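You operate a simulated robot arm through the tools that you are given. There is no shell and no other tool. Be economical: measure what you need, move in short steps, check, and stop when the job is done.

Carry out the task below with a simulated robot arm. There is one attempt and no reset: what you move stays moved.

Task
Straighten the upright by the corner: turn the blue knob till the level's bubble sits between its lines.
Fine: lay the blue spirit level on its shelf, close the turn clip of the wall bracket and put the level back. Set down upright: blue spirit level.

The check looks at the end state, three seconds after you hand in, the way a careful person would. Anything else that was tipped, shoved, dropped, spilled or broken makes it a failure.

Robot
A 6-joint arm with a two-finger parallel gripper on a trunk, on a base that drives. Base frame: it is fixed to the floor where the robot stands at the start and does not move with it; the origin is under the middle of the robot, x ahead of it, y to its left, z up. Lengths are in cm, angles in rad, forces in N, time in s.
With the tool pointing down near the work surface it reaches from about 22 to 68 cm from the robot's upright axis, wherever it stands. Its first joint turns from -2.897 to 2.897 rad. Places, roughly: blue knob [190, -40, 90]; shelf of the upright by the corner [180, -20, 120]; steel upright by the corner [190, -20, 120]; turn clip of the wall bracket [190, -20, 70]. Payload 4.1 kg.
The tool frame sits at the grasp point between the pads (the TCP): z along the fingers, y along the line on which they close. The tips reach 2.3 cm beyond it. The gripper opens to 9.4 cm. The fingers are 3.8 cm wide and 1 cm thick; the gripper's body (5.4 by 9.6 cm) begins 3.9 cm behind the TCP.
Orientation is told as [roll, pitch, yaw] about the base's x, y, z axes, in that order, counted from this pose: with the fingers straight down and closing along the base's y, the tool's x points along the base's -x, its y along +y and its z along -z.

Tools
- The arm moves only by the tool nudge_tool. Its argument "motion" is a list of rows, each a list of 7 numbers: the turn, a rotation vector about the base's x, y, z in rad, then the shift along the base's x, y, z in m, then the gripper command, from -1 (shut) to 1 (fully open), values between in proportion. In form: [[wx, wy, wz, tx, ty, tz, fingers], ...]. A call has 1 to 20 rows; each row shifts and turns the commanded pose from where the row before left it. A row lasts 0.2 s, in which the tool goes at most 5 cm and 0.15 rad; a call with a longer step from one row to the next is refused whole, and so is a gripper value outside its range. Where a pose cannot be reached the arm comes as near as it can. A force on the tool above 40 N (or 10 N above the force at the start of the call, whichever is more), or a blocked arm, ends the call early, and 0.2 s more pass. The fingers move at their own pace (about 4.5 cm/s each) and stop on an object; they squeeze with about 37 N. The grip force told is the motor's: it shows also when the fingers shut on nothing. Time passes only in rows, and 0.2 s behind the last, so rows that do not move let the fingers close. It gives the time, the measured TCP pose, the force on the tool (base axes), the opening and the grip force at its end, in the units of the frame above (readings bear some noise), with the torque about the TCP (base axes, N m) and any sound that the robot's microphone picked up.
- Cameras (640 x 400 px; columns grow to the right, rows downward): "scene" is now at [2.26, 14.19, 156.77]; the picture's right is [-0.13, -0.99, 0.00], its down [-0.55, 0.07, -0.83] and it looks along [0.82, -0.11, -0.56] (base axes); focal length 278 px, centre (320, 200). "wrist" rides on the gripper at [8.6, 1.6, -7.4] in the tool frame; the picture's right is [-0.18, 0.98, 0.00], its down [-0.58, -0.11, -0.81] and it looks along [-0.79, -0.15, 0.59] (tool axes); focal length 243 px, centre (320, 200). There is no depth. A picture from a camera that has moved, and an enlarged one, comes with that camera's place and axes in the base frame and with its lens. The place of the scene camera against the robot may be out by one fixed shift of up to 2.5 cm in any direction.
- camera(camera): a new picture of that camera. The clock stands still meanwhile.
- slide_trunk(by): slides the trunk up (or, below 0, down) by that many cm; the arm and the scene camera ride with it, the base frame stays. It gives what a move gives, with no picture.
- steer(legs): drives the robot by 1 to 6 legs, each [ahead, turn to the left] in cm and rad, along the robot's own axes; the way and the turn of a leg run together, so that a leg with both is an arc; at most 150 cm and 3.142 rad a leg. The arm and the cameras ride along, it lands a little off, and it stops where it bumps. It gives what a move gives.
- turn_head(pan, tilt): turns the head with the scene camera to pan (to the left, within 2.705 rad either way) and tilt (down, from -0.506 to 1.204), counted from straight ahead of the robot. It gives what a move gives.
- zoom(camera, box): a new picture of the part [left, top, right, bottom] of that camera's present view, enlarged. The clock stands still meanwhile.
- sign_off(): hands the job in; it is judged then, once.

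Work in short steps. Places have to be worked out from the pictures, the camera data and where the tool is seen: move nearer, look again, correct. Check each grasp and each placing, and mend what went wrong. You have 120 turns and 90 pictures in all, those below and enlarged ones among them. Open the gripper and draw the arm clear of the work before you hand the job in, unless the task says otherwise; then end with one line.

The tools are called after "Request:" as name(argument=value, ...) on one line, values as JSON. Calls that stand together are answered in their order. nudge_tool: Moves the arm, as the interface text tells. Its arguments: {"type":"object","properties":{"motion":{"type":"array"}},"required":["motion"]} The other tools are called the same way: slide_trunk (by) slides the trunk up or down; steer (legs) drives the base; turn_head (pan, tilt) turns the head that bears the scene camera; camera (camera) takes a picture; zoom (camera, box) takes an enlarged picture of a part of a camera's view; sign_off () hands the job in.

At the start:

```text
clock: 0.0
ee_pos: [33.5, 17.29, 130.28]
tool_rot: [-0.001, 0.0, 0.0]
ft_force: [-0.1, 0.0, -0.4]
ft_torque: [0.01, 0.03, 0.0]
grip_width: 9.38
gripper_force: 0.2
trunk travel left (down, up): [-52.5, 6.5]
robot x, y, heading: [-0.0, -0.07, -0.002]
head pan, tilt: [-0.131, 0.592]
```

scene: 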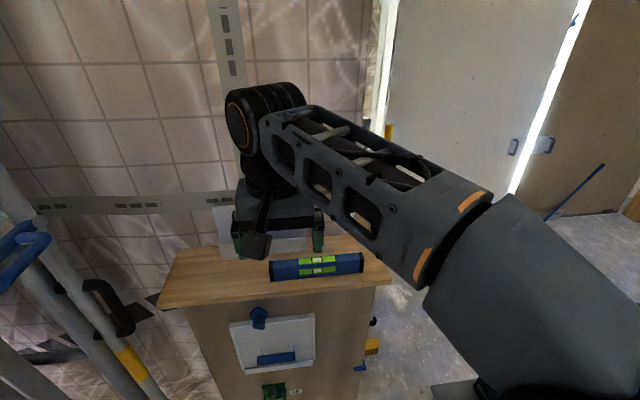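
wrist: 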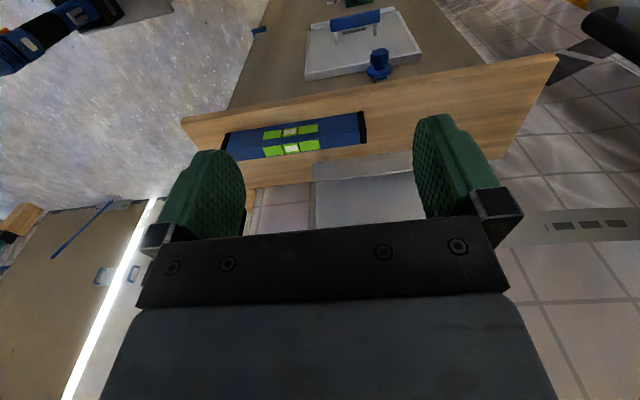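

The level seems to stand on the near work surface, and there is a board with a blue knob on it. I'll raise the head to look toward the upright's listed place.

Request:
turn_head(pan=-0.18, tilt=0.25)

Request:
camera(camera="scene")

```text
clock: 0.8
ee_pos: [33.51, 17.06, 130.38]
tool_rot: [-0.001, 0.0, -0.001]
ft_force: [0.4, 0.0, -0.7]
ft_torque: [0.02, 0.04, 0.0]
grip_width: 9.4
gripper_force: 0.0
trunk travel left (down, up): [-52.5, 6.5]
robot x, y, heading: [-0.23, -0.21, 0.001]
head pan, tilt: [-0.18, 0.25]
```

```text
87 pictures are left
camera scene: at [2.65, 13.68, 159.9], right [-0.18, -0.98, 0.0], down [-0.24, 0.04, -0.97], along [0.95, -0.17, -0.25], focal length 278 px, centre (320, 200)
```

scene: 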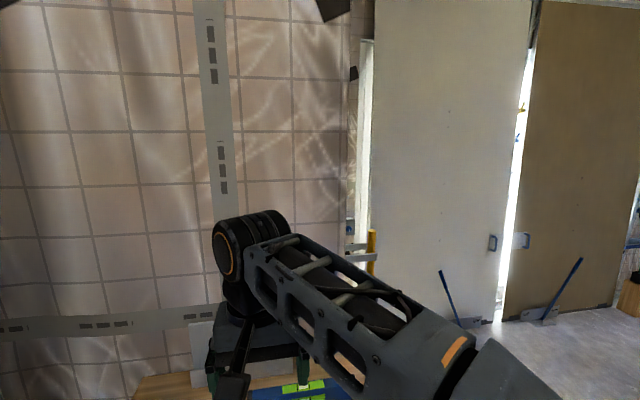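

I zoom on the area around the listed upright place.

Request:
zoom(camera="scene", box=[280, 120, 440, 300])

```text
2.22 times, centred on (360, 210) of scene
camera zoom: at [2.65, 13.68, 159.9], right [-0.18, -0.98, 0.0], down [-0.24, 0.04, -0.97], along [0.95, -0.17, -0.25], focal length 618 px, centre (231, 178)
```

zoom: 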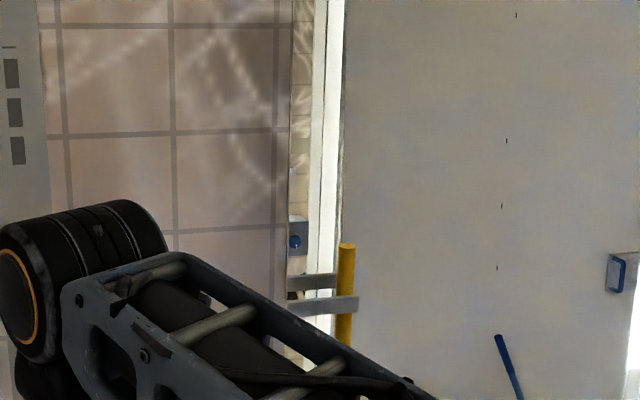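

The blue knob direction matches the listed place. I'll look at floor and free path right and left.

Request:
turn_head(pan=-0.7, tilt=0.6)

Request:
camera(camera="scene")

Request:
turn_head(pan=0.7, tilt=0.5)

Request:
camera(camera="scene")

```text
clock: 1.8
ee_pos: [33.5, 17.07, 130.39]
tool_rot: [0.001, 0.001, 0.002]
ft_force: [0.3, -0.2, 0.9]
ft_torque: [0.01, -0.02, -0.01]
grip_width: 9.38
gripper_force: 0.0
trunk travel left (down, up): [-52.5, 6.5]
robot x, y, heading: [0.03, 0.23, -0.001]
head pan, tilt: [-0.7, 0.6]
```

```text
85 pictures are left
camera scene: at [0.23, 9.66, 156.69], right [-0.64, -0.77, 0.0], down [-0.43, 0.36, -0.83], along [0.63, -0.53, -0.56], focal length 278 px, centre (320, 200)
```

scene: 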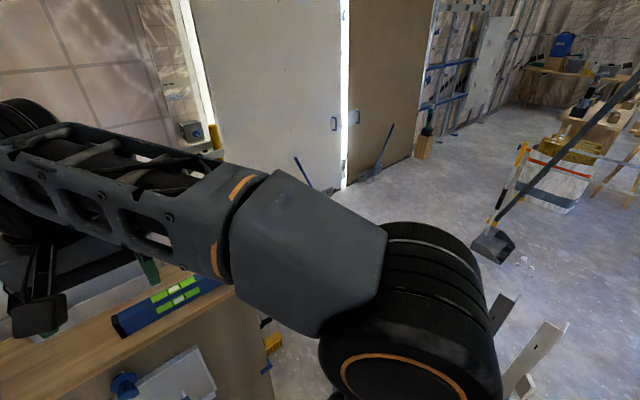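

```text
clock: 3.3
ee_pos: [33.44, 17.3, 130.5]
tool_rot: [0.001, 0.0, -0.001]
ft_force: [-0.6, -0.3, 0.3]
ft_torque: [0.0, 0.01, 0.01]
grip_width: 9.4
gripper_force: 0.0
trunk travel left (down, up): [-52.5, 6.5]
robot x, y, heading: [0.01, -0.24, -0.0]
head pan, tilt: [0.7, 0.499]
```

```text
84 pictures are left
camera scene: at [0.43, 21.2, 157.59], right [0.64, -0.77, 0.0], down [-0.37, -0.31, -0.88], along [0.67, 0.56, -0.48], focal length 278 px, centre (320, 200)
```

scene: 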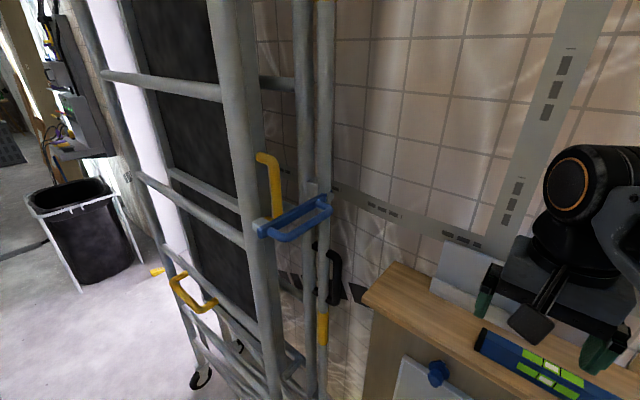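

Left are scaffold and wall; the bench stands ahead with the level at about (47, 10), long axis along y. The upright must lie past the wall's end. I turn the gripper by 90° above the level and look.

Request:
nudge_tool(motion=[[0, 0, 0.1428, 0.0125, -0.006, 0, 1], [0, 0, 0.1428, 0.0125, -0.006, 0, 1], [0, 0, 0.1428, 0.0125, -0.006, 0, 1], [0, 0, 0.1428, 0.0125, -0.006, 0, 1], [0, 0, 0.1428, 0.0125, -0.006, 0, 1], [0, 0, 0.1428, 0.0125, -0.006, 0, 1], [0, 0, 0.1428, 0.0125, -0.006, 0, 1], [0, 0, 0.1428, 0.0125, -0.006, 0, 1], [0, 0, 0.1428, 0.0125, -0.006, 0, 1], [0, 0, 0.1428, 0.0125, -0.006, 0, 1], [0, 0, 0.1428, 0.0125, -0.006, 0, 1], [0, 0, 0, 0, 0, -0.03, 1], [0, 0, 0, 0, 0, -0.03, 1]])

Request:
turn_head(pan=-0.1, tilt=0.8)

Request:
camera(camera="scene")

Request:
camera(camera="wrist")

```text
clock: 6.1
ee_pos: [47.26, 10.56, 124.27]
tool_rot: [0.0, 0.0, 1.57]
ft_force: [-0.2, 0.2, -0.6]
ft_torque: [-0.01, 0.01, -0.02]
grip_width: 9.42
gripper_force: 0.0
trunk travel left (down, up): [-52.5, 6.5]
robot x, y, heading: [0.17, -0.24, 0.002]
head pan, tilt: [0.7, 0.499]
```

```text
clock: 7.2
ee_pos: [47.26, 10.66, 124.4]
tool_rot: [0.0, 0.001, 1.57]
ft_force: [-0.1, -0.3, -0.1]
ft_torque: [-0.01, -0.04, 0.0]
grip_width: 9.4
gripper_force: 0.1
trunk travel left (down, up): [-52.5, 6.5]
robot x, y, heading: [0.3, 0.17, -0.002]
head pan, tilt: [-0.099, 0.799]
```

```text
83 pictures are left
camera scene: at [1.5, 14.55, 155.0], right [-0.1, -1.0, 0.0], down [-0.71, 0.07, -0.7], along [0.69, -0.07, -0.72], focal length 278 px, centre (320, 200)
```

scene: 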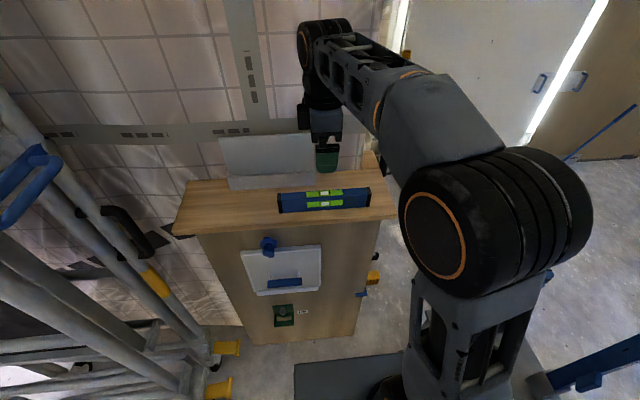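

```text
82 pictures are left
camera wrist: at [45.64, 1.97, 131.76], right [-0.98, 0.18, 0.0], down [0.11, 0.58, 0.81], along [0.15, 0.79, -0.59], focal length 243 px, centre (320, 200)
```

wrist: 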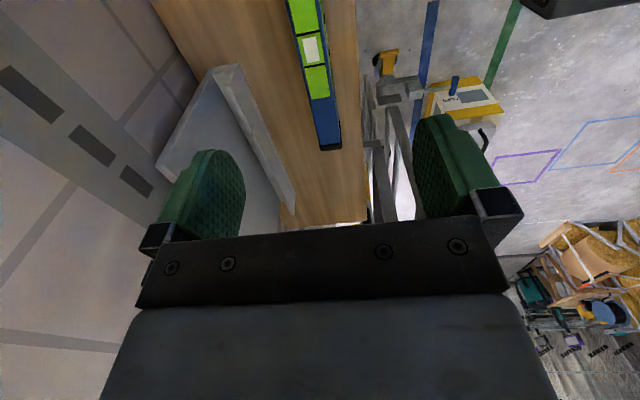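

Level centre is about (48.2, 10.9). I zoom to gauge its height and its bubbles.

Request:
zoom(camera="scene", box=[250, 170, 390, 240])

Request:
zoom(camera="wrist", box=[240, 0, 400, 160])

```text
4.57 times, centred on (320, 205) of scene
camera zoom: at [1.5, 14.55, 155.0], right [-0.1, -1.0, 0.0], down [-0.71, 0.07, -0.7], along [0.69, -0.07, -0.72], focal length 1272 px, centre (320, 177)
```

zoom: 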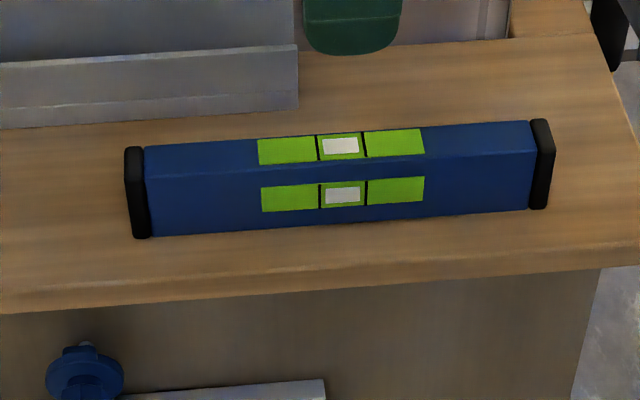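

```text
2.50 times, centred on (320, 80) of wrist
camera zoom: at [45.64, 1.97, 131.76], right [-0.98, 0.18, 0.0], down [0.11, 0.58, 0.81], along [0.15, 0.79, -0.59], focal length 606 px, centre (320, 500)
```

zoom: 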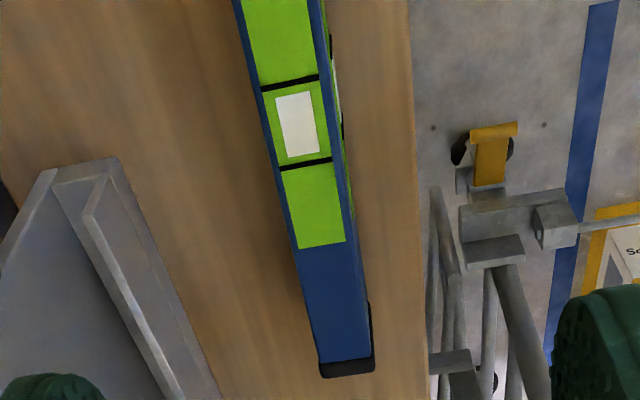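

Level measures about 21 × 2.6 × 4 cm with its top at z≈110; a tray stands close behind it, so I narrow the fingers to ~5.6 cm and descend partway, then check.

Request:
nudge_tool(motion=[[0, 0, 0, 0.008, -0.006, 0, 0.2], [0, 0, 0, 0, 0, 0, 0.2], [0, 0, 0, 0, 0, -0.03, 0.2], [0, 0, 0, 0, 0, -0.04, 0.2], [0, 0, 0, 0, 0, -0.03, 0.2]])

Request:
camera(camera="wrist")

Request:
zoom(camera="scene", box=[240, 120, 400, 240])

```text
clock: 8.4
ee_pos: [47.95, 9.94, 114.16]
tool_rot: [0.0, -0.001, 1.571]
ft_force: [0.2, -0.3, -0.4]
ft_torque: [0.0, 0.03, 0.01]
grip_width: 5.62
gripper_force: 0.1
trunk travel left (down, up): [-52.5, 6.5]
robot x, y, heading: [-0.03, -0.07, -0.001]
head pan, tilt: [-0.099, 0.799]
```

```text
79 pictures are left
camera wrist: at [46.39, 1.24, 121.67], right [-0.98, 0.18, 0.0], down [0.11, 0.58, 0.81], along [0.15, 0.79, -0.59], focal length 243 px, centre (320, 200)
```

wrist: 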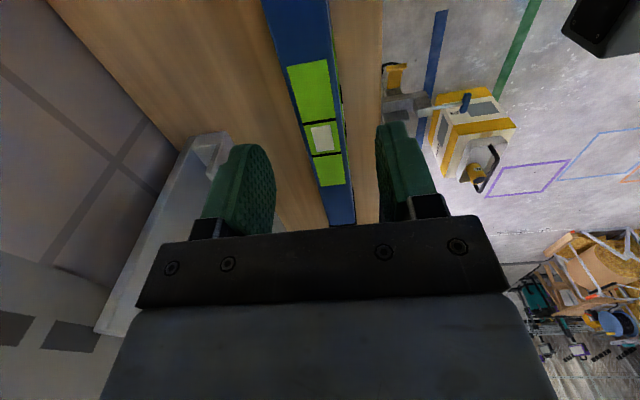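

```text
3.33 times, centred on (320, 180) of scene
camera zoom: at [1.51, 14.55, 155.0], right [-0.1, -1.0, 0.0], down [-0.71, 0.07, -0.7], along [0.69, -0.07, -0.72], focal length 927 px, centre (320, 267)
```

zoom: 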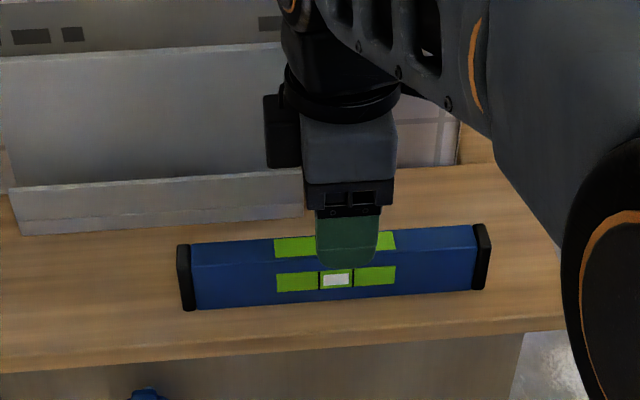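

The fingers straddle the level (centre 48.06, 10.6). Descend to z=109 and close.

Request:
nudge_tool(motion=[[0, 0, 0, 0, 0, -0.03, 0.2], [0, 0, 0, 0, 0, -0.021, 0.2], [0, 0, 0, 0, 0, 0, -1], [0, 0, 0, 0, 0, 0, -1], [0, 0, 0, 0, 0, 0, -1], [0, 0, 0, 0, 0, 0, -1]])

```text
clock: 9.8
ee_pos: [48.1, 9.97, 109.24]
tool_rot: [-0.001, -0.001, 1.571]
ft_force: [-0.4, 0.0, -0.1]
ft_torque: [0.06, -0.03, 0.03]
grip_width: 2.38
gripper_force: 36.8
trunk travel left (down, up): [-52.5, 6.5]
robot x, y, heading: [0.42, 0.05, 0.002]
head pan, tilt: [-0.099, 0.799]
```

Grasp holds (2.4 cm wide). Lift, draw in, and look at the right side for a driving path.

Request:
nudge_tool(motion=[[0, 0, 0, 0, 0, 0.03, -1], [0, 0, 0, 0, 0, 0.05, -1], [0, 0, 0, 0, 0, 0.05, -1], [0, 0, 0, -0.04, -0.02, 0.03, -1], [0, 0, 0, -0.04, -0.02, 0.0, -1], [0, 0, 0, -0.04, -0.02, 0.0, -1], [0, 0, 0, -0.04, -0.02, 0.0, -1]])

Request:
turn_head(pan=-1.1, tilt=0.7)

Request:
camera(camera="scene")

Request:
camera(camera="wrist")

```text
refused: row 4 steps farther than a row can; nothing moved
```

```text
clock: 11.1
ee_pos: [48.23, 9.85, 109.31]
tool_rot: [0.001, 0.0, 1.571]
ft_force: [0.1, -0.2, 0.0]
ft_torque: [-0.05, -0.01, -0.02]
grip_width: 2.38
gripper_force: 36.9
trunk travel left (down, up): [-52.5, 6.5]
robot x, y, heading: [-0.01, -0.25, 0.002]
head pan, tilt: [-1.1, 0.7]
```

```text
77 pictures are left
camera scene: at [-2.65, 7.78, 155.82], right [-0.89, -0.45, 0.0], down [-0.29, 0.57, -0.76], along [0.35, -0.68, -0.64], focal length 278 px, centre (320, 200)
```

scene: 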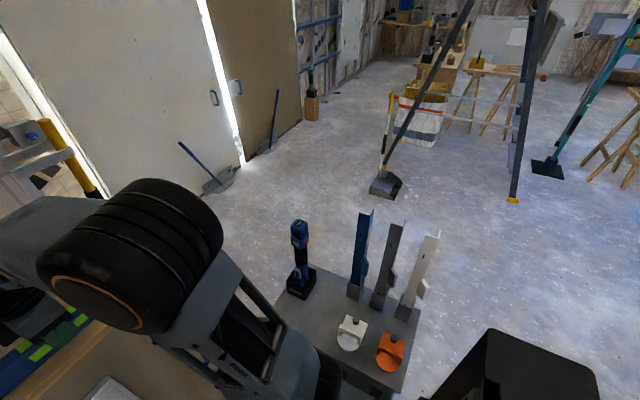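

```text
76 pictures are left
camera wrist: at [46.49, 1.26, 116.72], right [-0.98, 0.18, 0.0], down [0.11, 0.58, 0.81], along [0.15, 0.79, -0.59], focal length 243 px, centre (320, 200)
```

wrist: 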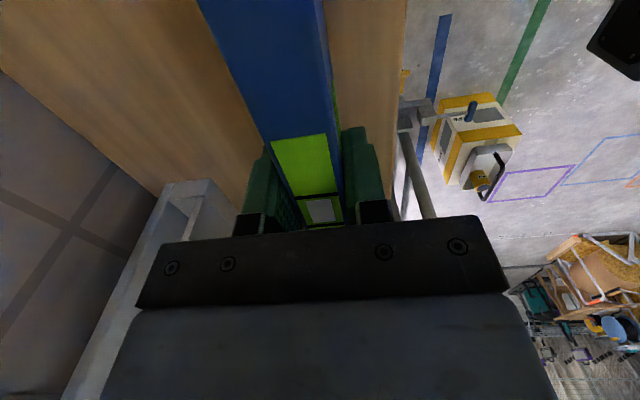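

A plate with tools sits at the right — possibly part of the robot's base. I lift and draw the arm in, back up slightly and see whether the plate rides along.

Request:
nudge_tool(motion=[[0, 0, 0, 0, 0, 0.03, -1], [0, 0, 0, 0, 0, 0.05, -1], [0, 0, 0, 0, 0, 0.05, -1], [0, 0, 0, -0.03, 0.0, 0.03, -1], [0, 0, 0, -0.04, -0.02, 0.0, -1], [0, 0, 0, -0.04, -0.02, 0.0, -1], [0, 0, 0, -0.03, -0.02, 0.0, -1]])

Request:
steer(legs=[[-20, 0]])

Request:
camera(camera="scene")

```text
clock: 12.7
ee_pos: [34.04, 3.85, 125.39]
tool_rot: [0.001, -0.001, 1.573]
ft_force: [-0.4, -0.5, -1.6]
ft_torque: [0.01, 0.0, -0.03]
grip_width: 2.38
gripper_force: 37.2
trunk travel left (down, up): [-52.5, 6.5]
robot x, y, heading: [-0.01, -0.23, 0.0]
head pan, tilt: [-1.1, 0.7]
```

```text
clock: 14.3
ee_pos: [14.1, 3.91, 125.34]
tool_rot: [0.0, -0.002, 1.571]
ft_force: [-0.6, -0.2, -1.1]
ft_torque: [-0.02, -0.01, -0.04]
grip_width: 2.35
gripper_force: 36.5
trunk travel left (down, up): [-52.5, 6.5]
robot x, y, heading: [-20.11, -0.24, -0.001]
head pan, tilt: [-1.1, 0.7]
```

```text
75 pictures are left
camera scene: at [-22.74, 7.75, 155.82], right [-0.89, -0.46, 0.0], down [-0.29, 0.57, -0.77], along [0.35, -0.68, -0.64], focal length 278 px, centre (320, 200)
```

scene: 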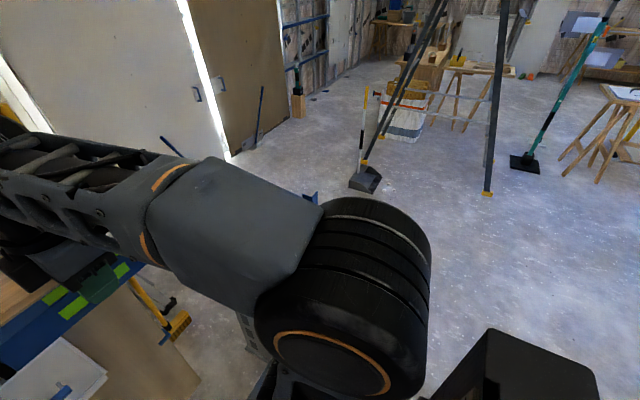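

The table with tools is fixed in the room, at about x −10..31, y −22..−50, z≈70. I must go round behind it; look behind first.

Request:
turn_head(pan=-2.0, tilt=0.6)

Request:
camera(camera="scene")

Request:
turn_head(pan=2.6, tilt=0.6)

Request:
camera(camera="scene")

```text
clock: 15.5
ee_pos: [14.17, 4.0, 125.38]
tool_rot: [0.0, 0.001, 1.572]
ft_force: [-0.2, 0.1, -0.9]
ft_torque: [0.01, -0.03, 0.01]
grip_width: 2.36
gripper_force: 37.0
trunk travel left (down, up): [-52.5, 6.5]
robot x, y, heading: [-20.0, 0.27, 0.001]
head pan, tilt: [-2.0, 0.6]
```

```text
74 pictures are left
camera scene: at [-30.2, 7.26, 156.68], right [-0.91, 0.41, 0.0], down [0.23, 0.51, -0.83], along [-0.34, -0.75, -0.56], focal length 278 px, centre (320, 200)
```

scene: 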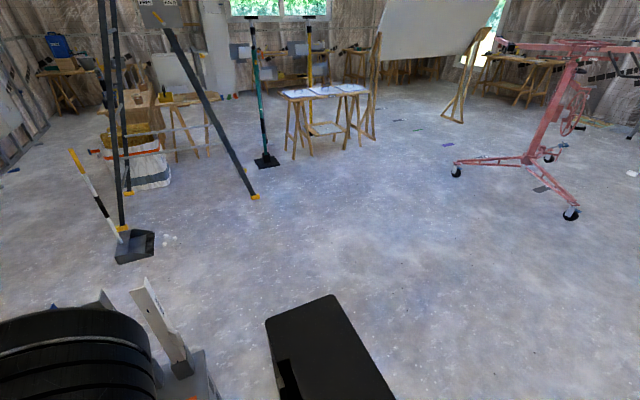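

```text
clock: 19.2
ee_pos: [14.15, 3.98, 125.35]
tool_rot: [0.001, 0.001, 1.571]
ft_force: [-0.1, -1.4, -1.4]
ft_torque: [-0.04, 0.0, 0.05]
grip_width: 2.39
gripper_force: 37.5
trunk travel left (down, up): [-52.5, 6.5]
robot x, y, heading: [-19.82, -0.71, 0.002]
head pan, tilt: [2.601, 0.6]
```

```text
73 pictures are left
camera scene: at [-34.12, 19.85, 156.68], right [0.51, 0.86, 0.0], down [0.48, -0.29, -0.83], along [-0.71, 0.42, -0.56], focal length 278 px, centre (320, 200)
```

scene: 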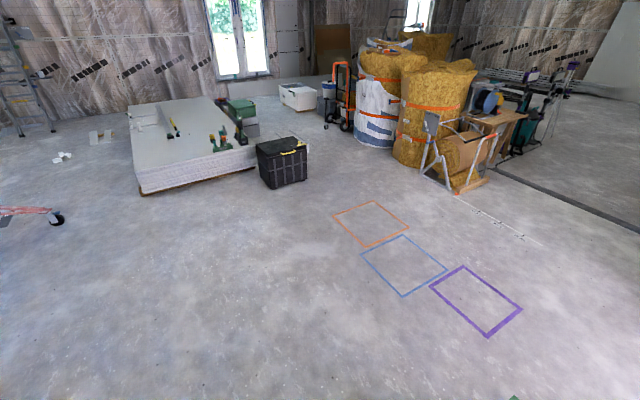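

Space behind is free. Drive around behind the tool table and forward on a lane at y≈−90.

Request:
steer(legs=[[-35, 0], [0, -1.571], [90, 0], [0, 1.571], [110, 0]])

Request:
turn_head(pan=0.3, tilt=0.5)

Request:
camera(camera="scene")

```text
clock: 38.7
ee_pos: [87.45, -87.5, 125.43]
tool_rot: [0.002, -0.001, 1.569]
ft_force: [0.3, -0.5, -2.1]
ft_torque: [-0.01, 0.01, -0.02]
grip_width: 2.38
gripper_force: 36.7
trunk travel left (down, up): [-52.5, 6.5]
robot x, y, heading: [53.49, -91.34, -0.004]
head pan, tilt: [2.601, 0.6]
```

```text
clock: 40.8
ee_pos: [87.35, -87.54, 125.35]
tool_rot: [-0.001, -0.001, 1.568]
ft_force: [0.5, -0.4, -0.6]
ft_torque: [0.03, 0.03, -0.01]
grip_width: 2.36
gripper_force: 36.9
trunk travel left (down, up): [-52.5, 6.5]
robot x, y, heading: [53.57, -91.61, 0.001]
head pan, tilt: [0.3, 0.499]
```

```text
72 pictures are left
camera scene: at [55.5, -73.32, 157.59], right [0.29, -0.96, 0.0], down [-0.46, -0.14, -0.88], along [0.84, 0.26, -0.48], focal length 278 px, centre (320, 200)
```

scene: 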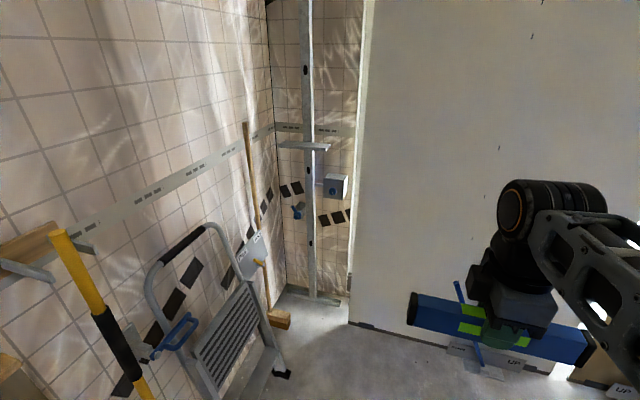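

Now the corner with the upright, its shelf, knob box and bracket are visible. Zoom in on it.

Request:
zoom(camera="scene", box=[220, 80, 400, 310])

Request:
zoom(camera="scene", box=[260, 130, 370, 235])

```text
1.74 times, centred on (310, 195) of scene
camera zoom: at [55.5, -73.32, 157.59], right [0.29, -0.96, 0.0], down [-0.46, -0.14, -0.88], along [0.84, 0.26, -0.48], focal length 484 px, centre (337, 209)
```

zoom: 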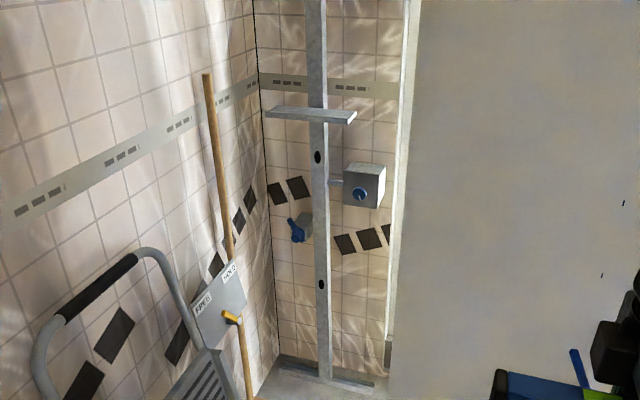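

```text
3.81 times, centred on (315, 182) of scene
camera zoom: at [55.5, -73.32, 157.59], right [0.29, -0.96, 0.0], down [-0.46, -0.14, -0.88], along [0.84, 0.26, -0.48], focal length 1060 px, centre (339, 267)
```

zoom: 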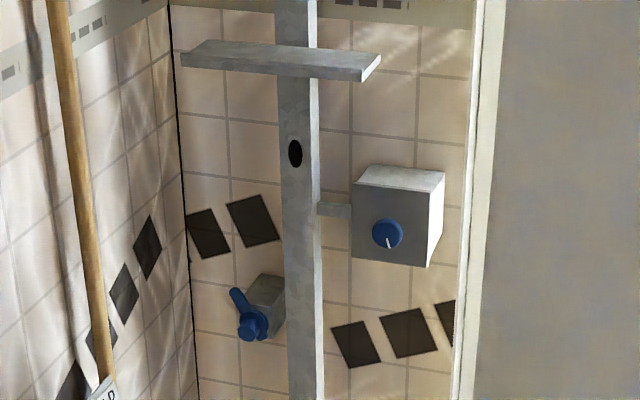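

Estimates: shelf ≈(178,−27,116) running along y, knob ≈(183,−41,91) facing −x, clip ≈(182,−19,74). Drive to about (120,−58), keeping clear of the step ladder at left.

Request:
steer(legs=[[0, 0.46], [70, 0], [0, -0.46]])

Request:
turn_head(pan=0.35, tilt=0.6)

Request:
camera(camera="scene")

```text
clock: 47.3
ee_pos: [151.74, -57.39, 125.43]
tool_rot: [-0.001, 0.0, 1.553]
ft_force: [0.2, -0.6, -1.5]
ft_torque: [0.0, 0.01, -0.02]
grip_width: 2.39
gripper_force: 36.7
trunk travel left (down, up): [-52.5, 6.5]
robot x, y, heading: [117.43, -60.86, -0.019]
head pan, tilt: [0.3, 0.499]
```

```text
clock: 48.0
ee_pos: [151.63, -57.34, 125.41]
tool_rot: [0.001, -0.002, 1.554]
ft_force: [0.2, 1.0, -2.4]
ft_torque: [0.02, 0.04, 0.0]
grip_width: 2.37
gripper_force: 37.0
trunk travel left (down, up): [-52.5, 6.5]
robot x, y, heading: [117.72, -60.77, -0.017]
head pan, tilt: [0.351, 0.6]
```

```text
69 pictures are left
camera scene: at [119.67, -42.35, 156.68], right [0.33, -0.94, 0.0], down [-0.53, -0.18, -0.83], along [0.78, 0.27, -0.56], focal length 278 px, centre (320, 200)
```

scene: 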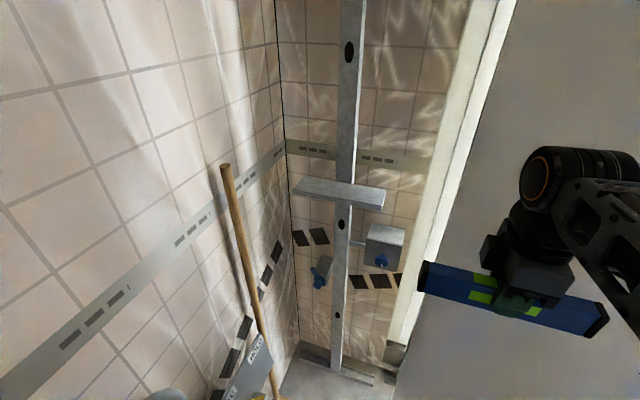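

Zoom onto the shelf and separately the held level to calibrate the scene camera.

Request:
zoom(camera="scene", box=[270, 160, 430, 300])

Request:
zoom(camera="scene", box=[410, 220, 610, 345])

```text
2.86 times, centred on (350, 230) of scene
camera zoom: at [119.67, -42.35, 156.68], right [0.33, -0.94, 0.0], down [-0.53, -0.18, -0.83], along [0.78, 0.27, -0.56], focal length 795 px, centre (234, 114)
```

zoom: 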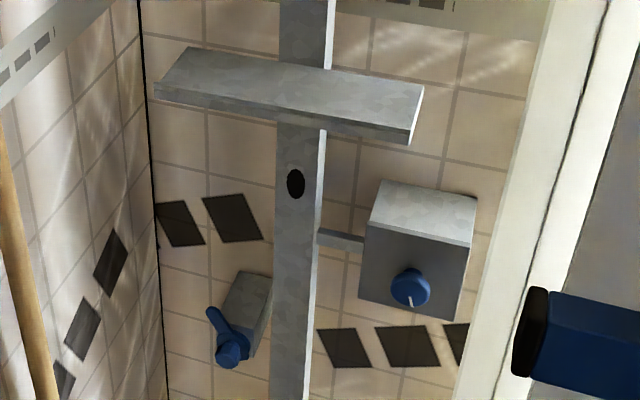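

```text
3.20 times, centred on (510, 282) of scene
camera zoom: at [119.67, -42.35, 156.68], right [0.33, -0.94, 0.0], down [-0.53, -0.18, -0.83], along [0.78, 0.27, -0.56], focal length 890 px, centre (-288, -64)
```

zoom: 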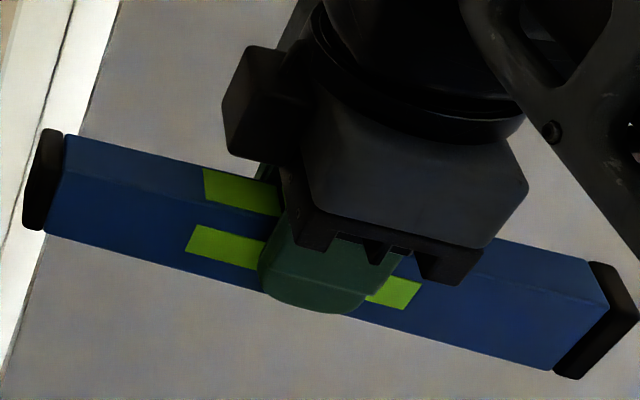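

The scene camera looks about 1 cm off. Shelf top ≈ z 115.4, x 179.5–188, y −38..−14. It is a bit out of reach from here; check the ladder clearance before moving closer.

Request:
turn_head(pan=0.9, tilt=1.0)

Request:
camera(camera="scene")

```text
clock: 49.0
ee_pos: [151.74, -57.49, 125.28]
tool_rot: [0.0, 0.0, 1.552]
ft_force: [-0.3, 0.2, -1.4]
ft_torque: [0.0, 0.01, -0.01]
grip_width: 2.36
gripper_force: 37.0
trunk travel left (down, up): [-52.5, 6.5]
robot x, y, heading: [117.25, -60.92, -0.021]
head pan, tilt: [0.901, 1.0]
```

```text
66 pictures are left
camera scene: at [115.75, -39.86, 153.48], right [0.77, -0.64, 0.0], down [-0.53, -0.65, -0.54], along [0.34, 0.42, -0.84], focal length 278 px, centre (320, 200)
```

scene: 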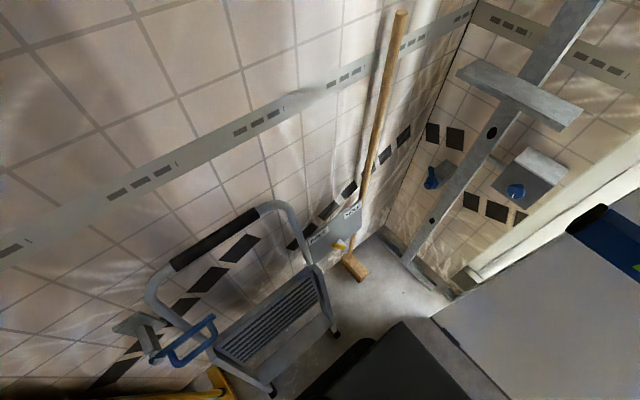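

Ladder front line is y≈−30, the robot's left side about −37; so I only go ahead ~12 cm, gently.

Request:
steer(legs=[[6, 0.12], [7, -0.1]])

Request:
turn_head(pan=0.5, tilt=0.65)

Request:
nudge_tool(motion=[[0, 0, 0, 0.02, 0.04, 0, -1], [0, 0, 0, 0.02, 0.04, 0, -1], [0, 0, 0, 0.02, 0.04, 0, -1], [0, 0, 0, 0, 0, 0, -1]])

Request:
camera(camera="wrist")

Request:
camera(camera="scene")

```text
clock: 50.5
ee_pos: [164.81, -56.23, 125.32]
tool_rot: [0.002, 0.0, 1.569]
ft_force: [0.6, -0.4, -1.4]
ft_torque: [0.0, 0.01, 0.0]
grip_width: 2.37
gripper_force: 36.7
trunk travel left (down, up): [-52.5, 6.5]
robot x, y, heading: [130.23, -60.24, 0.001]
head pan, tilt: [0.901, 1.0]
```

```text
clock: 51.4
ee_pos: [164.68, -56.27, 125.37]
tool_rot: [0.001, -0.001, 1.569]
ft_force: [-0.3, -0.9, -1.1]
ft_torque: [0.01, 0.0, -0.03]
grip_width: 2.37
gripper_force: 36.9
trunk travel left (down, up): [-52.5, 6.5]
robot x, y, heading: [130.58, -59.83, -0.001]
head pan, tilt: [0.499, 0.649]
```

```text
clock: 52.4
ee_pos: [170.73, -44.27, 125.1]
tool_rot: [0.001, 0.0, 1.568]
ft_force: [-1.3, -0.4, -1.5]
ft_torque: [-0.04, 0.0, 0.01]
grip_width: 2.38
gripper_force: 37.0
trunk travel left (down, up): [-52.5, 6.5]
robot x, y, heading: [130.7, -59.82, 0.001]
head pan, tilt: [0.499, 0.649]
```

```text
65 pictures are left
camera wrist: at [168.99, -52.84, 132.65], right [-0.98, 0.19, 0.0], down [0.11, 0.58, 0.81], along [0.15, 0.79, -0.59], focal length 243 px, centre (320, 200)
```

wrist: 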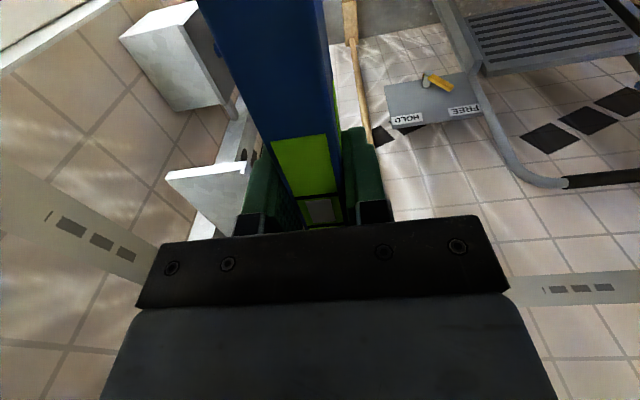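

```text
64 pictures are left
camera scene: at [131.73, -40.56, 156.25], right [0.48, -0.88, 0.0], down [-0.53, -0.29, -0.8], along [0.7, 0.38, -0.6], focal length 278 px, centre (320, 200)
```

scene: 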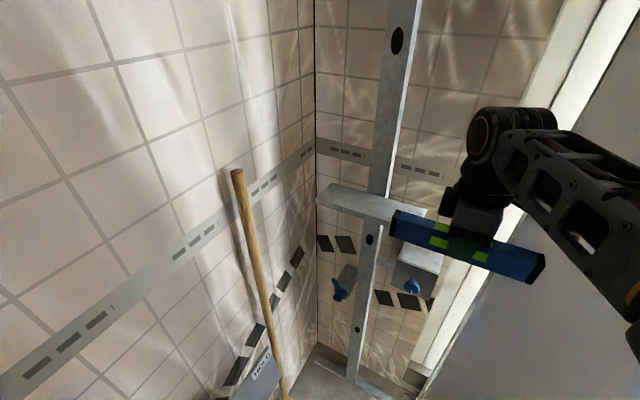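

Wrist view confirms the shelf's right-front corner near (179.8,−36.3) and back edge x≈188.7 (with top z≈115.4). Move above the shelf, level near its front half to spare the upright.

Request:
nudge_tool(motion=[[0, 0, 0, 0.022, 0.0366, 0, -1], [0, 0, 0, 0.022, 0.0366, 0, -1], [0, 0, 0, 0.022, 0.0366, 0, -1], [0, 0, 0, 0.022, 0.0366, 0, -1], [0, 0, 0, 0.022, 0.0366, 0, -1], [0, 0, 0, 0, 0, 0, -1]])

Request:
camera(camera="wrist")

Request:
zoom(camera="scene", box=[290, 120, 490, 260])

```text
clock: 53.8
ee_pos: [181.25, -26.28, 124.77]
tool_rot: [0.002, 0.003, 1.569]
ft_force: [0.8, 0.5, -3.2]
ft_torque: [-0.03, 0.0, 0.0]
grip_width: 2.39
gripper_force: 37.0
out of reach, approached as far as the arm can: row 5
trunk travel left (down, up): [-52.5, 6.5]
robot x, y, heading: [130.89, -59.47, -0.002]
head pan, tilt: [0.499, 0.649]
```

```text
63 pictures are left
camera wrist: at [179.63, -34.91, 132.27], right [-0.98, 0.19, 0.0], down [0.11, 0.58, 0.81], along [0.15, 0.79, -0.59], focal length 243 px, centre (320, 200)
```

wrist: 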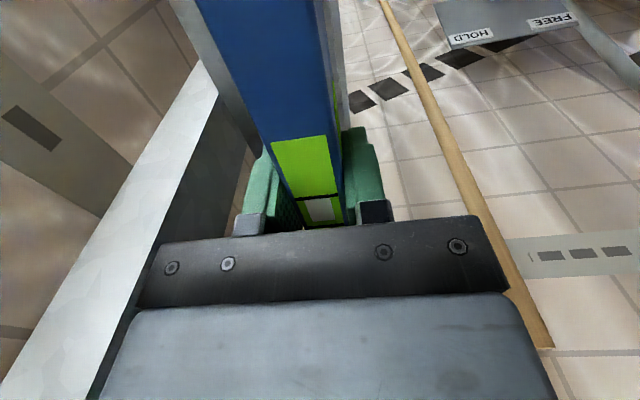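

```text
2.86 times, centred on (390, 190) of scene
camera zoom: at [131.8, -40.48, 156.24], right [0.48, -0.88, 0.0], down [-0.53, -0.29, -0.8], along [0.7, 0.38, -0.61], focal length 795 px, centre (120, 229)
```

zoom: 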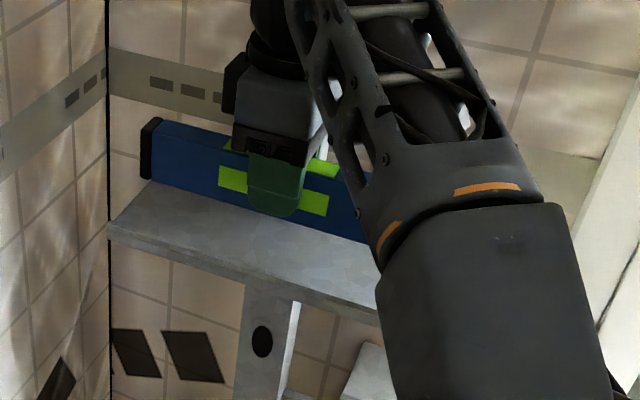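

The arm is at its reach limit at this height; raise the trunk by 6 cm so the shoulder sits higher, then descend with a bit more x.

Request:
slide_trunk(by=6)

Request:
nudge_tool(motion=[[0, 0, 0, 0.0, 0, -0.03, -1], [0, 0, 0, 0.005, 0, -0.03, -1], [0, 0, 0, 0.005, 0.0, -0.02, -1], [0, 0, 0, 0, 0, 0, -1]])

Request:
camera(camera="scene")

```text
clock: 54.8
ee_pos: [181.25, -26.24, 130.86]
tool_rot: [0.001, 0.0, 1.572]
ft_force: [-0.4, 0.2, -1.4]
ft_torque: [0.0, -0.01, -0.01]
grip_width: 2.37
gripper_force: 37.3
trunk travel left (down, up): [-58.5, 0.5]
robot x, y, heading: [130.62, -60.0, 0.001]
head pan, tilt: [0.499, 0.649]
```

```text
clock: 55.8
ee_pos: [182.27, -26.28, 123.1]
tool_rot: [0.001, -0.001, 1.57]
ft_force: [-0.4, 0.1, -1.9]
ft_torque: [0.02, 0.01, -0.03]
grip_width: 2.37
gripper_force: 36.5
trunk travel left (down, up): [-58.5, 0.5]
robot x, y, heading: [130.92, -60.06, -0.0]
head pan, tilt: [0.499, 0.649]
```

```text
61 pictures are left
camera scene: at [131.72, -40.56, 162.25], right [0.48, -0.88, 0.0], down [-0.53, -0.29, -0.8], along [0.7, 0.38, -0.6], focal length 278 px, centre (320, 200)
```

scene: 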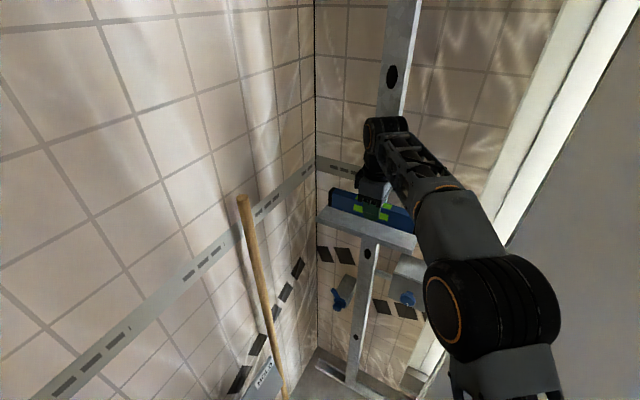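

Level is now above the shelf. Descend gently.

Request:
nudge_tool(motion=[[0, 0, 0, 0, 0, -0.01, -1], [0, 0, 0, 0, 0, -0.01, -1], [0, 0, 0, 0, 0, -0.01, -1], [0, 0, 0, 0, 0, 0, -1]])

Request:
zoom(camera="scene", box=[300, 160, 440, 270])

```text
clock: 56.8
ee_pos: [182.27, -26.3, 119.9]
tool_rot: [0.001, -0.001, 1.57]
ft_force: [0.2, -0.3, -1.5]
ft_torque: [-0.03, 0.02, 0.02]
grip_width: 2.37
gripper_force: 37.2
trunk travel left (down, up): [-58.5, 0.5]
robot x, y, heading: [130.9, -60.17, -0.001]
head pan, tilt: [0.499, 0.649]
```

```text
3.64 times, centred on (370, 215) of scene
camera zoom: at [131.73, -40.55, 162.25], right [0.48, -0.88, 0.0], down [-0.53, -0.29, -0.8], along [0.7, 0.38, -0.6], focal length 1012 px, centre (138, 146)
```

zoom: 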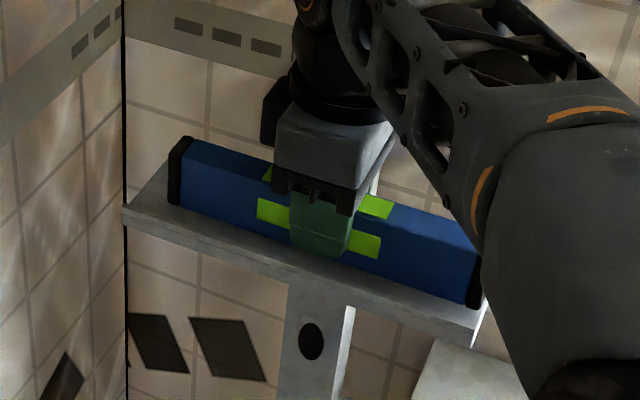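

Still ~1 cm above. Continue in 3 mm steps.

Request:
nudge_tool(motion=[[0, 0, 0, 0, 0, -0.003, -1], [0, 0, 0, 0, 0, -0.003, -1], [0, 0, 0, 0, 0, -0.003, -1], [0, 0, 0, 0, 0, 0, -1]])

```text
clock: 57.8
ee_pos: [182.16, -26.37, 119.07]
tool_rot: [-0.003, -0.002, 1.571]
ft_force: [3.6, 3.5, 18.0]
ft_torque: [-0.9, 0.11, 0.27]
grip_width: 2.37
gripper_force: 37.3
trunk travel left (down, up): [-58.5, 0.5]
robot x, y, heading: [130.79, -60.1, 0.002]
head pan, tilt: [0.499, 0.649]
```

Contact (18 N, right end first – the shelf is tilted). Release to ~4 cm opening and check.

Request:
nudge_tool(motion=[[0, 0, 0, 0, 0, 0.001, -0.4], [0, 0, 0, 0, 0, 0, -0.3], [0, 0, 0, 0, 0, 0, -0.15], [0, 0, 0, 0, 0, 0, -0.15]])

Request:
nudge_tool(motion=[[0, 0, 0, 0, 0, 0.02, -0.15], [0, 0, 0, 0, 0, 0.04, -0.15], [0, 0, 0, 0, 0, 0.04, -0.15], [0, 0, 0, -0.03, -0.02, 0.03, -0.15], [0, 0, 0, -0.03, -0.03, 0, -0.15], [0, 0, 0, -0.03, -0.03, 0, -0.15]])

Request:
zoom(camera="scene", box=[300, 160, 440, 270])

```text
clock: 58.8
ee_pos: [182.13, -26.33, 119.06]
tool_rot: [0.0, 0.0, 1.568]
ft_force: [0.1, 0.0, -0.4]
ft_torque: [0.0, 0.02, 0.0]
grip_width: 3.99
gripper_force: 0.1
trunk travel left (down, up): [-58.5, 0.5]
robot x, y, heading: [130.49, -60.35, -0.0]
head pan, tilt: [0.499, 0.649]
```

```text
clock: 60.2
ee_pos: [173.02, -34.56, 132.22]
tool_rot: [-0.002, 0.0, 1.571]
ft_force: [-0.4, 0.2, -0.5]
ft_torque: [0.04, 0.01, -0.02]
grip_width: 3.97
gripper_force: 0.0
trunk travel left (down, up): [-58.5, 0.5]
robot x, y, heading: [130.37, -60.25, 0.001]
head pan, tilt: [0.499, 0.649]
```

```text
3.64 times, centred on (370, 215) of scene
camera zoom: at [131.63, -40.64, 162.26], right [0.48, -0.88, 0.0], down [-0.53, -0.29, -0.8], along [0.7, 0.38, -0.6], focal length 1012 px, centre (138, 146)
```

zoom: 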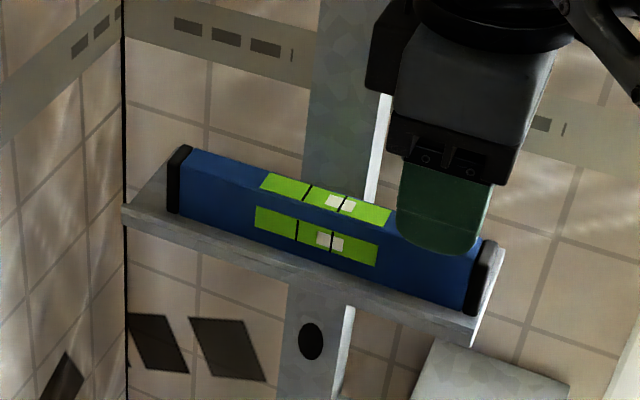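

The level sits on the shelf, bubble off to the right. Next the knob, gripped with a horizontal tool; I back the arm and base off for elbow room and lower the trunk.

Request:
nudge_tool(motion=[[0, 0, 0, -0.04, -0.02, 0, 0.3], [0, 0, 0, -0.04, -0.02, 0, 1], [0, 0, 0, -0.03, -0.02, 0, 1]])

Request:
steer(legs=[[-12, 0]])

Request:
slide_trunk(by=-38)

Request:
turn_head(pan=0.35, tilt=0.3)

Request:
camera(camera="scene")

```text
clock: 61.0
ee_pos: [162.2, -40.71, 132.16]
tool_rot: [0.001, 0.0, 1.568]
ft_force: [-1.0, -0.6, 0.1]
ft_torque: [-0.01, 0.01, 0.01]
grip_width: 9.39
gripper_force: 0.0
trunk travel left (down, up): [-58.5, 0.5]
robot x, y, heading: [130.41, -60.29, -0.003]
head pan, tilt: [0.499, 0.649]
```

```text
clock: 62.2
ee_pos: [150.35, -40.55, 132.24]
tool_rot: [-0.002, -0.001, 1.569]
ft_force: [-0.6, 0.6, 1.2]
ft_torque: [0.0, -0.04, 0.0]
grip_width: 9.39
gripper_force: 0.1
trunk travel left (down, up): [-58.5, 0.5]
robot x, y, heading: [118.76, -59.97, -0.001]
head pan, tilt: [0.499, 0.649]
```

```text
clock: 65.9
ee_pos: [150.46, -40.53, 94.03]
tool_rot: [0.0, 0.001, 1.569]
ft_force: [0.2, 0.4, -0.1]
ft_torque: [0.03, 0.02, 0.01]
grip_width: 9.4
gripper_force: 0.1
trunk travel left (down, up): [-20.5, 38.5]
robot x, y, heading: [118.87, -60.1, -0.0]
head pan, tilt: [0.499, 0.649]
```

```text
clock: 66.7
ee_pos: [150.43, -40.4, 94.16]
tool_rot: [-0.001, 0.001, 1.567]
ft_force: [-0.5, -0.4, -0.4]
ft_torque: [-0.03, -0.03, 0.0]
grip_width: 9.41
gripper_force: 0.0
trunk travel left (down, up): [-20.5, 38.5]
robot x, y, heading: [118.88, -59.93, 0.003]
head pan, tilt: [0.351, 0.3]
```

```text
58 pictures are left
camera scene: at [121.06, -41.51, 127.42], right [0.34, -0.94, 0.0], down [-0.28, -0.1, -0.95], along [0.9, 0.33, -0.3], focal length 278 px, centre (320, 200)
```

scene: 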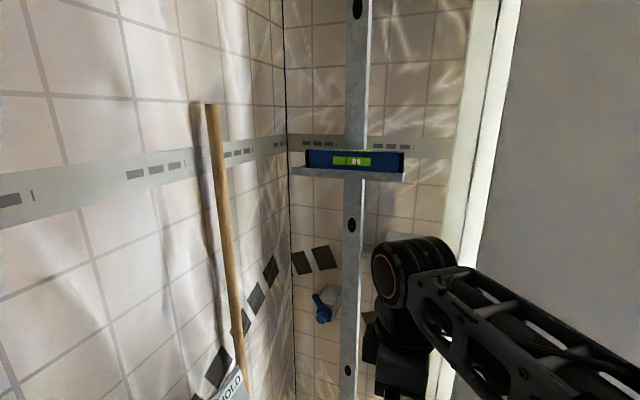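

Good view of level and upright. Rotate the tool to point along +x while moving forward in front of the knob.

Request:
nudge_tool(motion=[[0, -0.1428, 0, 0.012, 0, -0.002, 1], [0, -0.1428, 0, 0.012, 0, -0.002, 1], [0, -0.1428, 0, 0.012, 0, -0.002, 1], [0, -0.1428, 0, 0.012, 0, -0.002, 1], [0, -0.1428, 0, 0.012, 0, -0.002, 1], [0, -0.1428, 0, 0.012, 0, -0.002, 1], [0, -0.1428, 0, 0.012, 0, -0.002, 1], [0, -0.1428, 0, 0.012, 0, -0.002, 1], [0, -0.1428, 0, 0.012, 0, -0.002, 1], [0, -0.1428, 0, 0.012, 0, -0.002, 1], [0, -0.1428, 0, 0.012, 0, -0.002, 1]])

Request:
camera(camera="wrist")

Request:
camera(camera="scene")

```text
clock: 69.1
ee_pos: [163.68, -40.54, 91.91]
tool_rot: [-1.571, -0.003, 1.571]
ft_force: [0.0, -0.5, 0.2]
ft_torque: [0.03, 0.02, 0.01]
grip_width: 9.4
gripper_force: 0.0
trunk travel left (down, up): [-20.5, 38.5]
robot x, y, heading: [118.79, -60.19, -0.004]
head pan, tilt: [0.351, 0.3]
```

```text
57 pictures are left
camera wrist: at [156.19, -49.22, 90.21], right [0.0, 0.19, -0.98], down [-0.81, 0.58, 0.11], along [0.59, 0.79, 0.15], focal length 243 px, centre (320, 200)
```

wrist: 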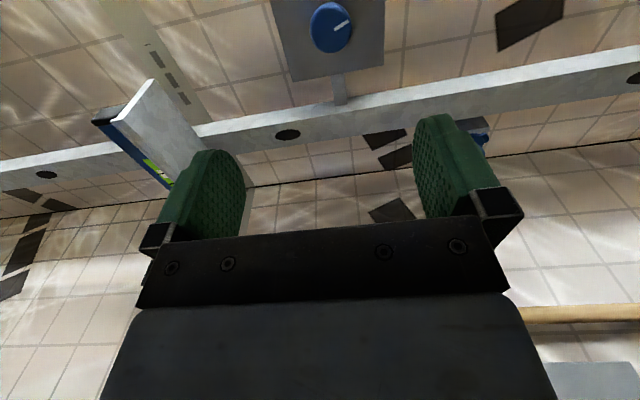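

```text
56 pictures are left
camera scene: at [121.04, -41.52, 127.43], right [0.34, -0.94, 0.0], down [-0.28, -0.1, -0.96], along [0.9, 0.33, -0.3], focal length 278 px, centre (320, 200)
```

scene: 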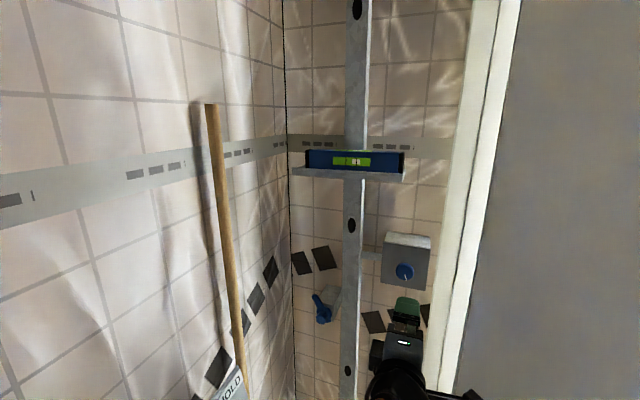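

Knob located at ≈(182.5,−40.6,90.9). Advance to x=175 aligned and look again.

Request:
nudge_tool(motion=[[0, 0, 0, 0.04, 0, -0.01, 1], [0, 0, 0, 0.04, 0, 0, 1], [0, 0, 0, 0.03, 0, 0, 1], [0, 0, 0, 0, 0, 0, 1]])

Request:
camera(camera="wrist")

Request:
zoom(camera="scene", box=[280, 130, 460, 330])

```text
clock: 70.1
ee_pos: [174.74, -40.51, 90.87]
tool_rot: [-1.571, -0.004, 1.571]
ft_force: [0.1, -0.4, 0.0]
ft_torque: [0.03, 0.01, 0.02]
grip_width: 9.41
gripper_force: 0.1
trunk travel left (down, up): [-20.5, 38.5]
robot x, y, heading: [118.41, -60.02, -0.002]
head pan, tilt: [0.351, 0.3]
```

```text
55 pictures are left
camera wrist: at [167.18, -49.19, 89.34], right [0.0, 0.19, -0.98], down [-0.81, 0.58, 0.11], along [0.59, 0.79, 0.15], focal length 243 px, centre (320, 200)
```

wrist: 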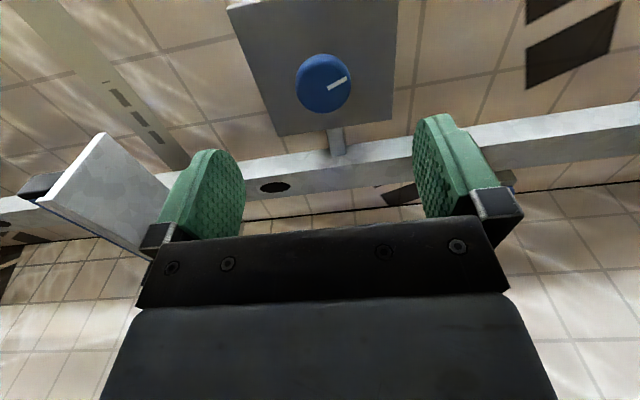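

```text
2.00 times, centred on (370, 230) of scene
camera zoom: at [121.06, -41.51, 127.43], right [0.34, -0.94, 0.0], down [-0.28, -0.1, -0.96], along [0.9, 0.33, -0.3], focal length 556 px, centre (220, 140)
```

zoom: 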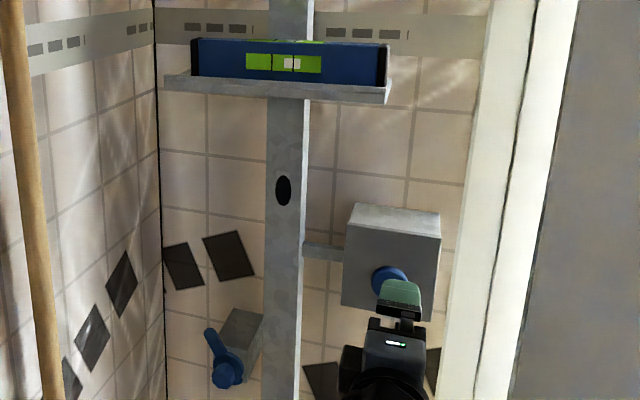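

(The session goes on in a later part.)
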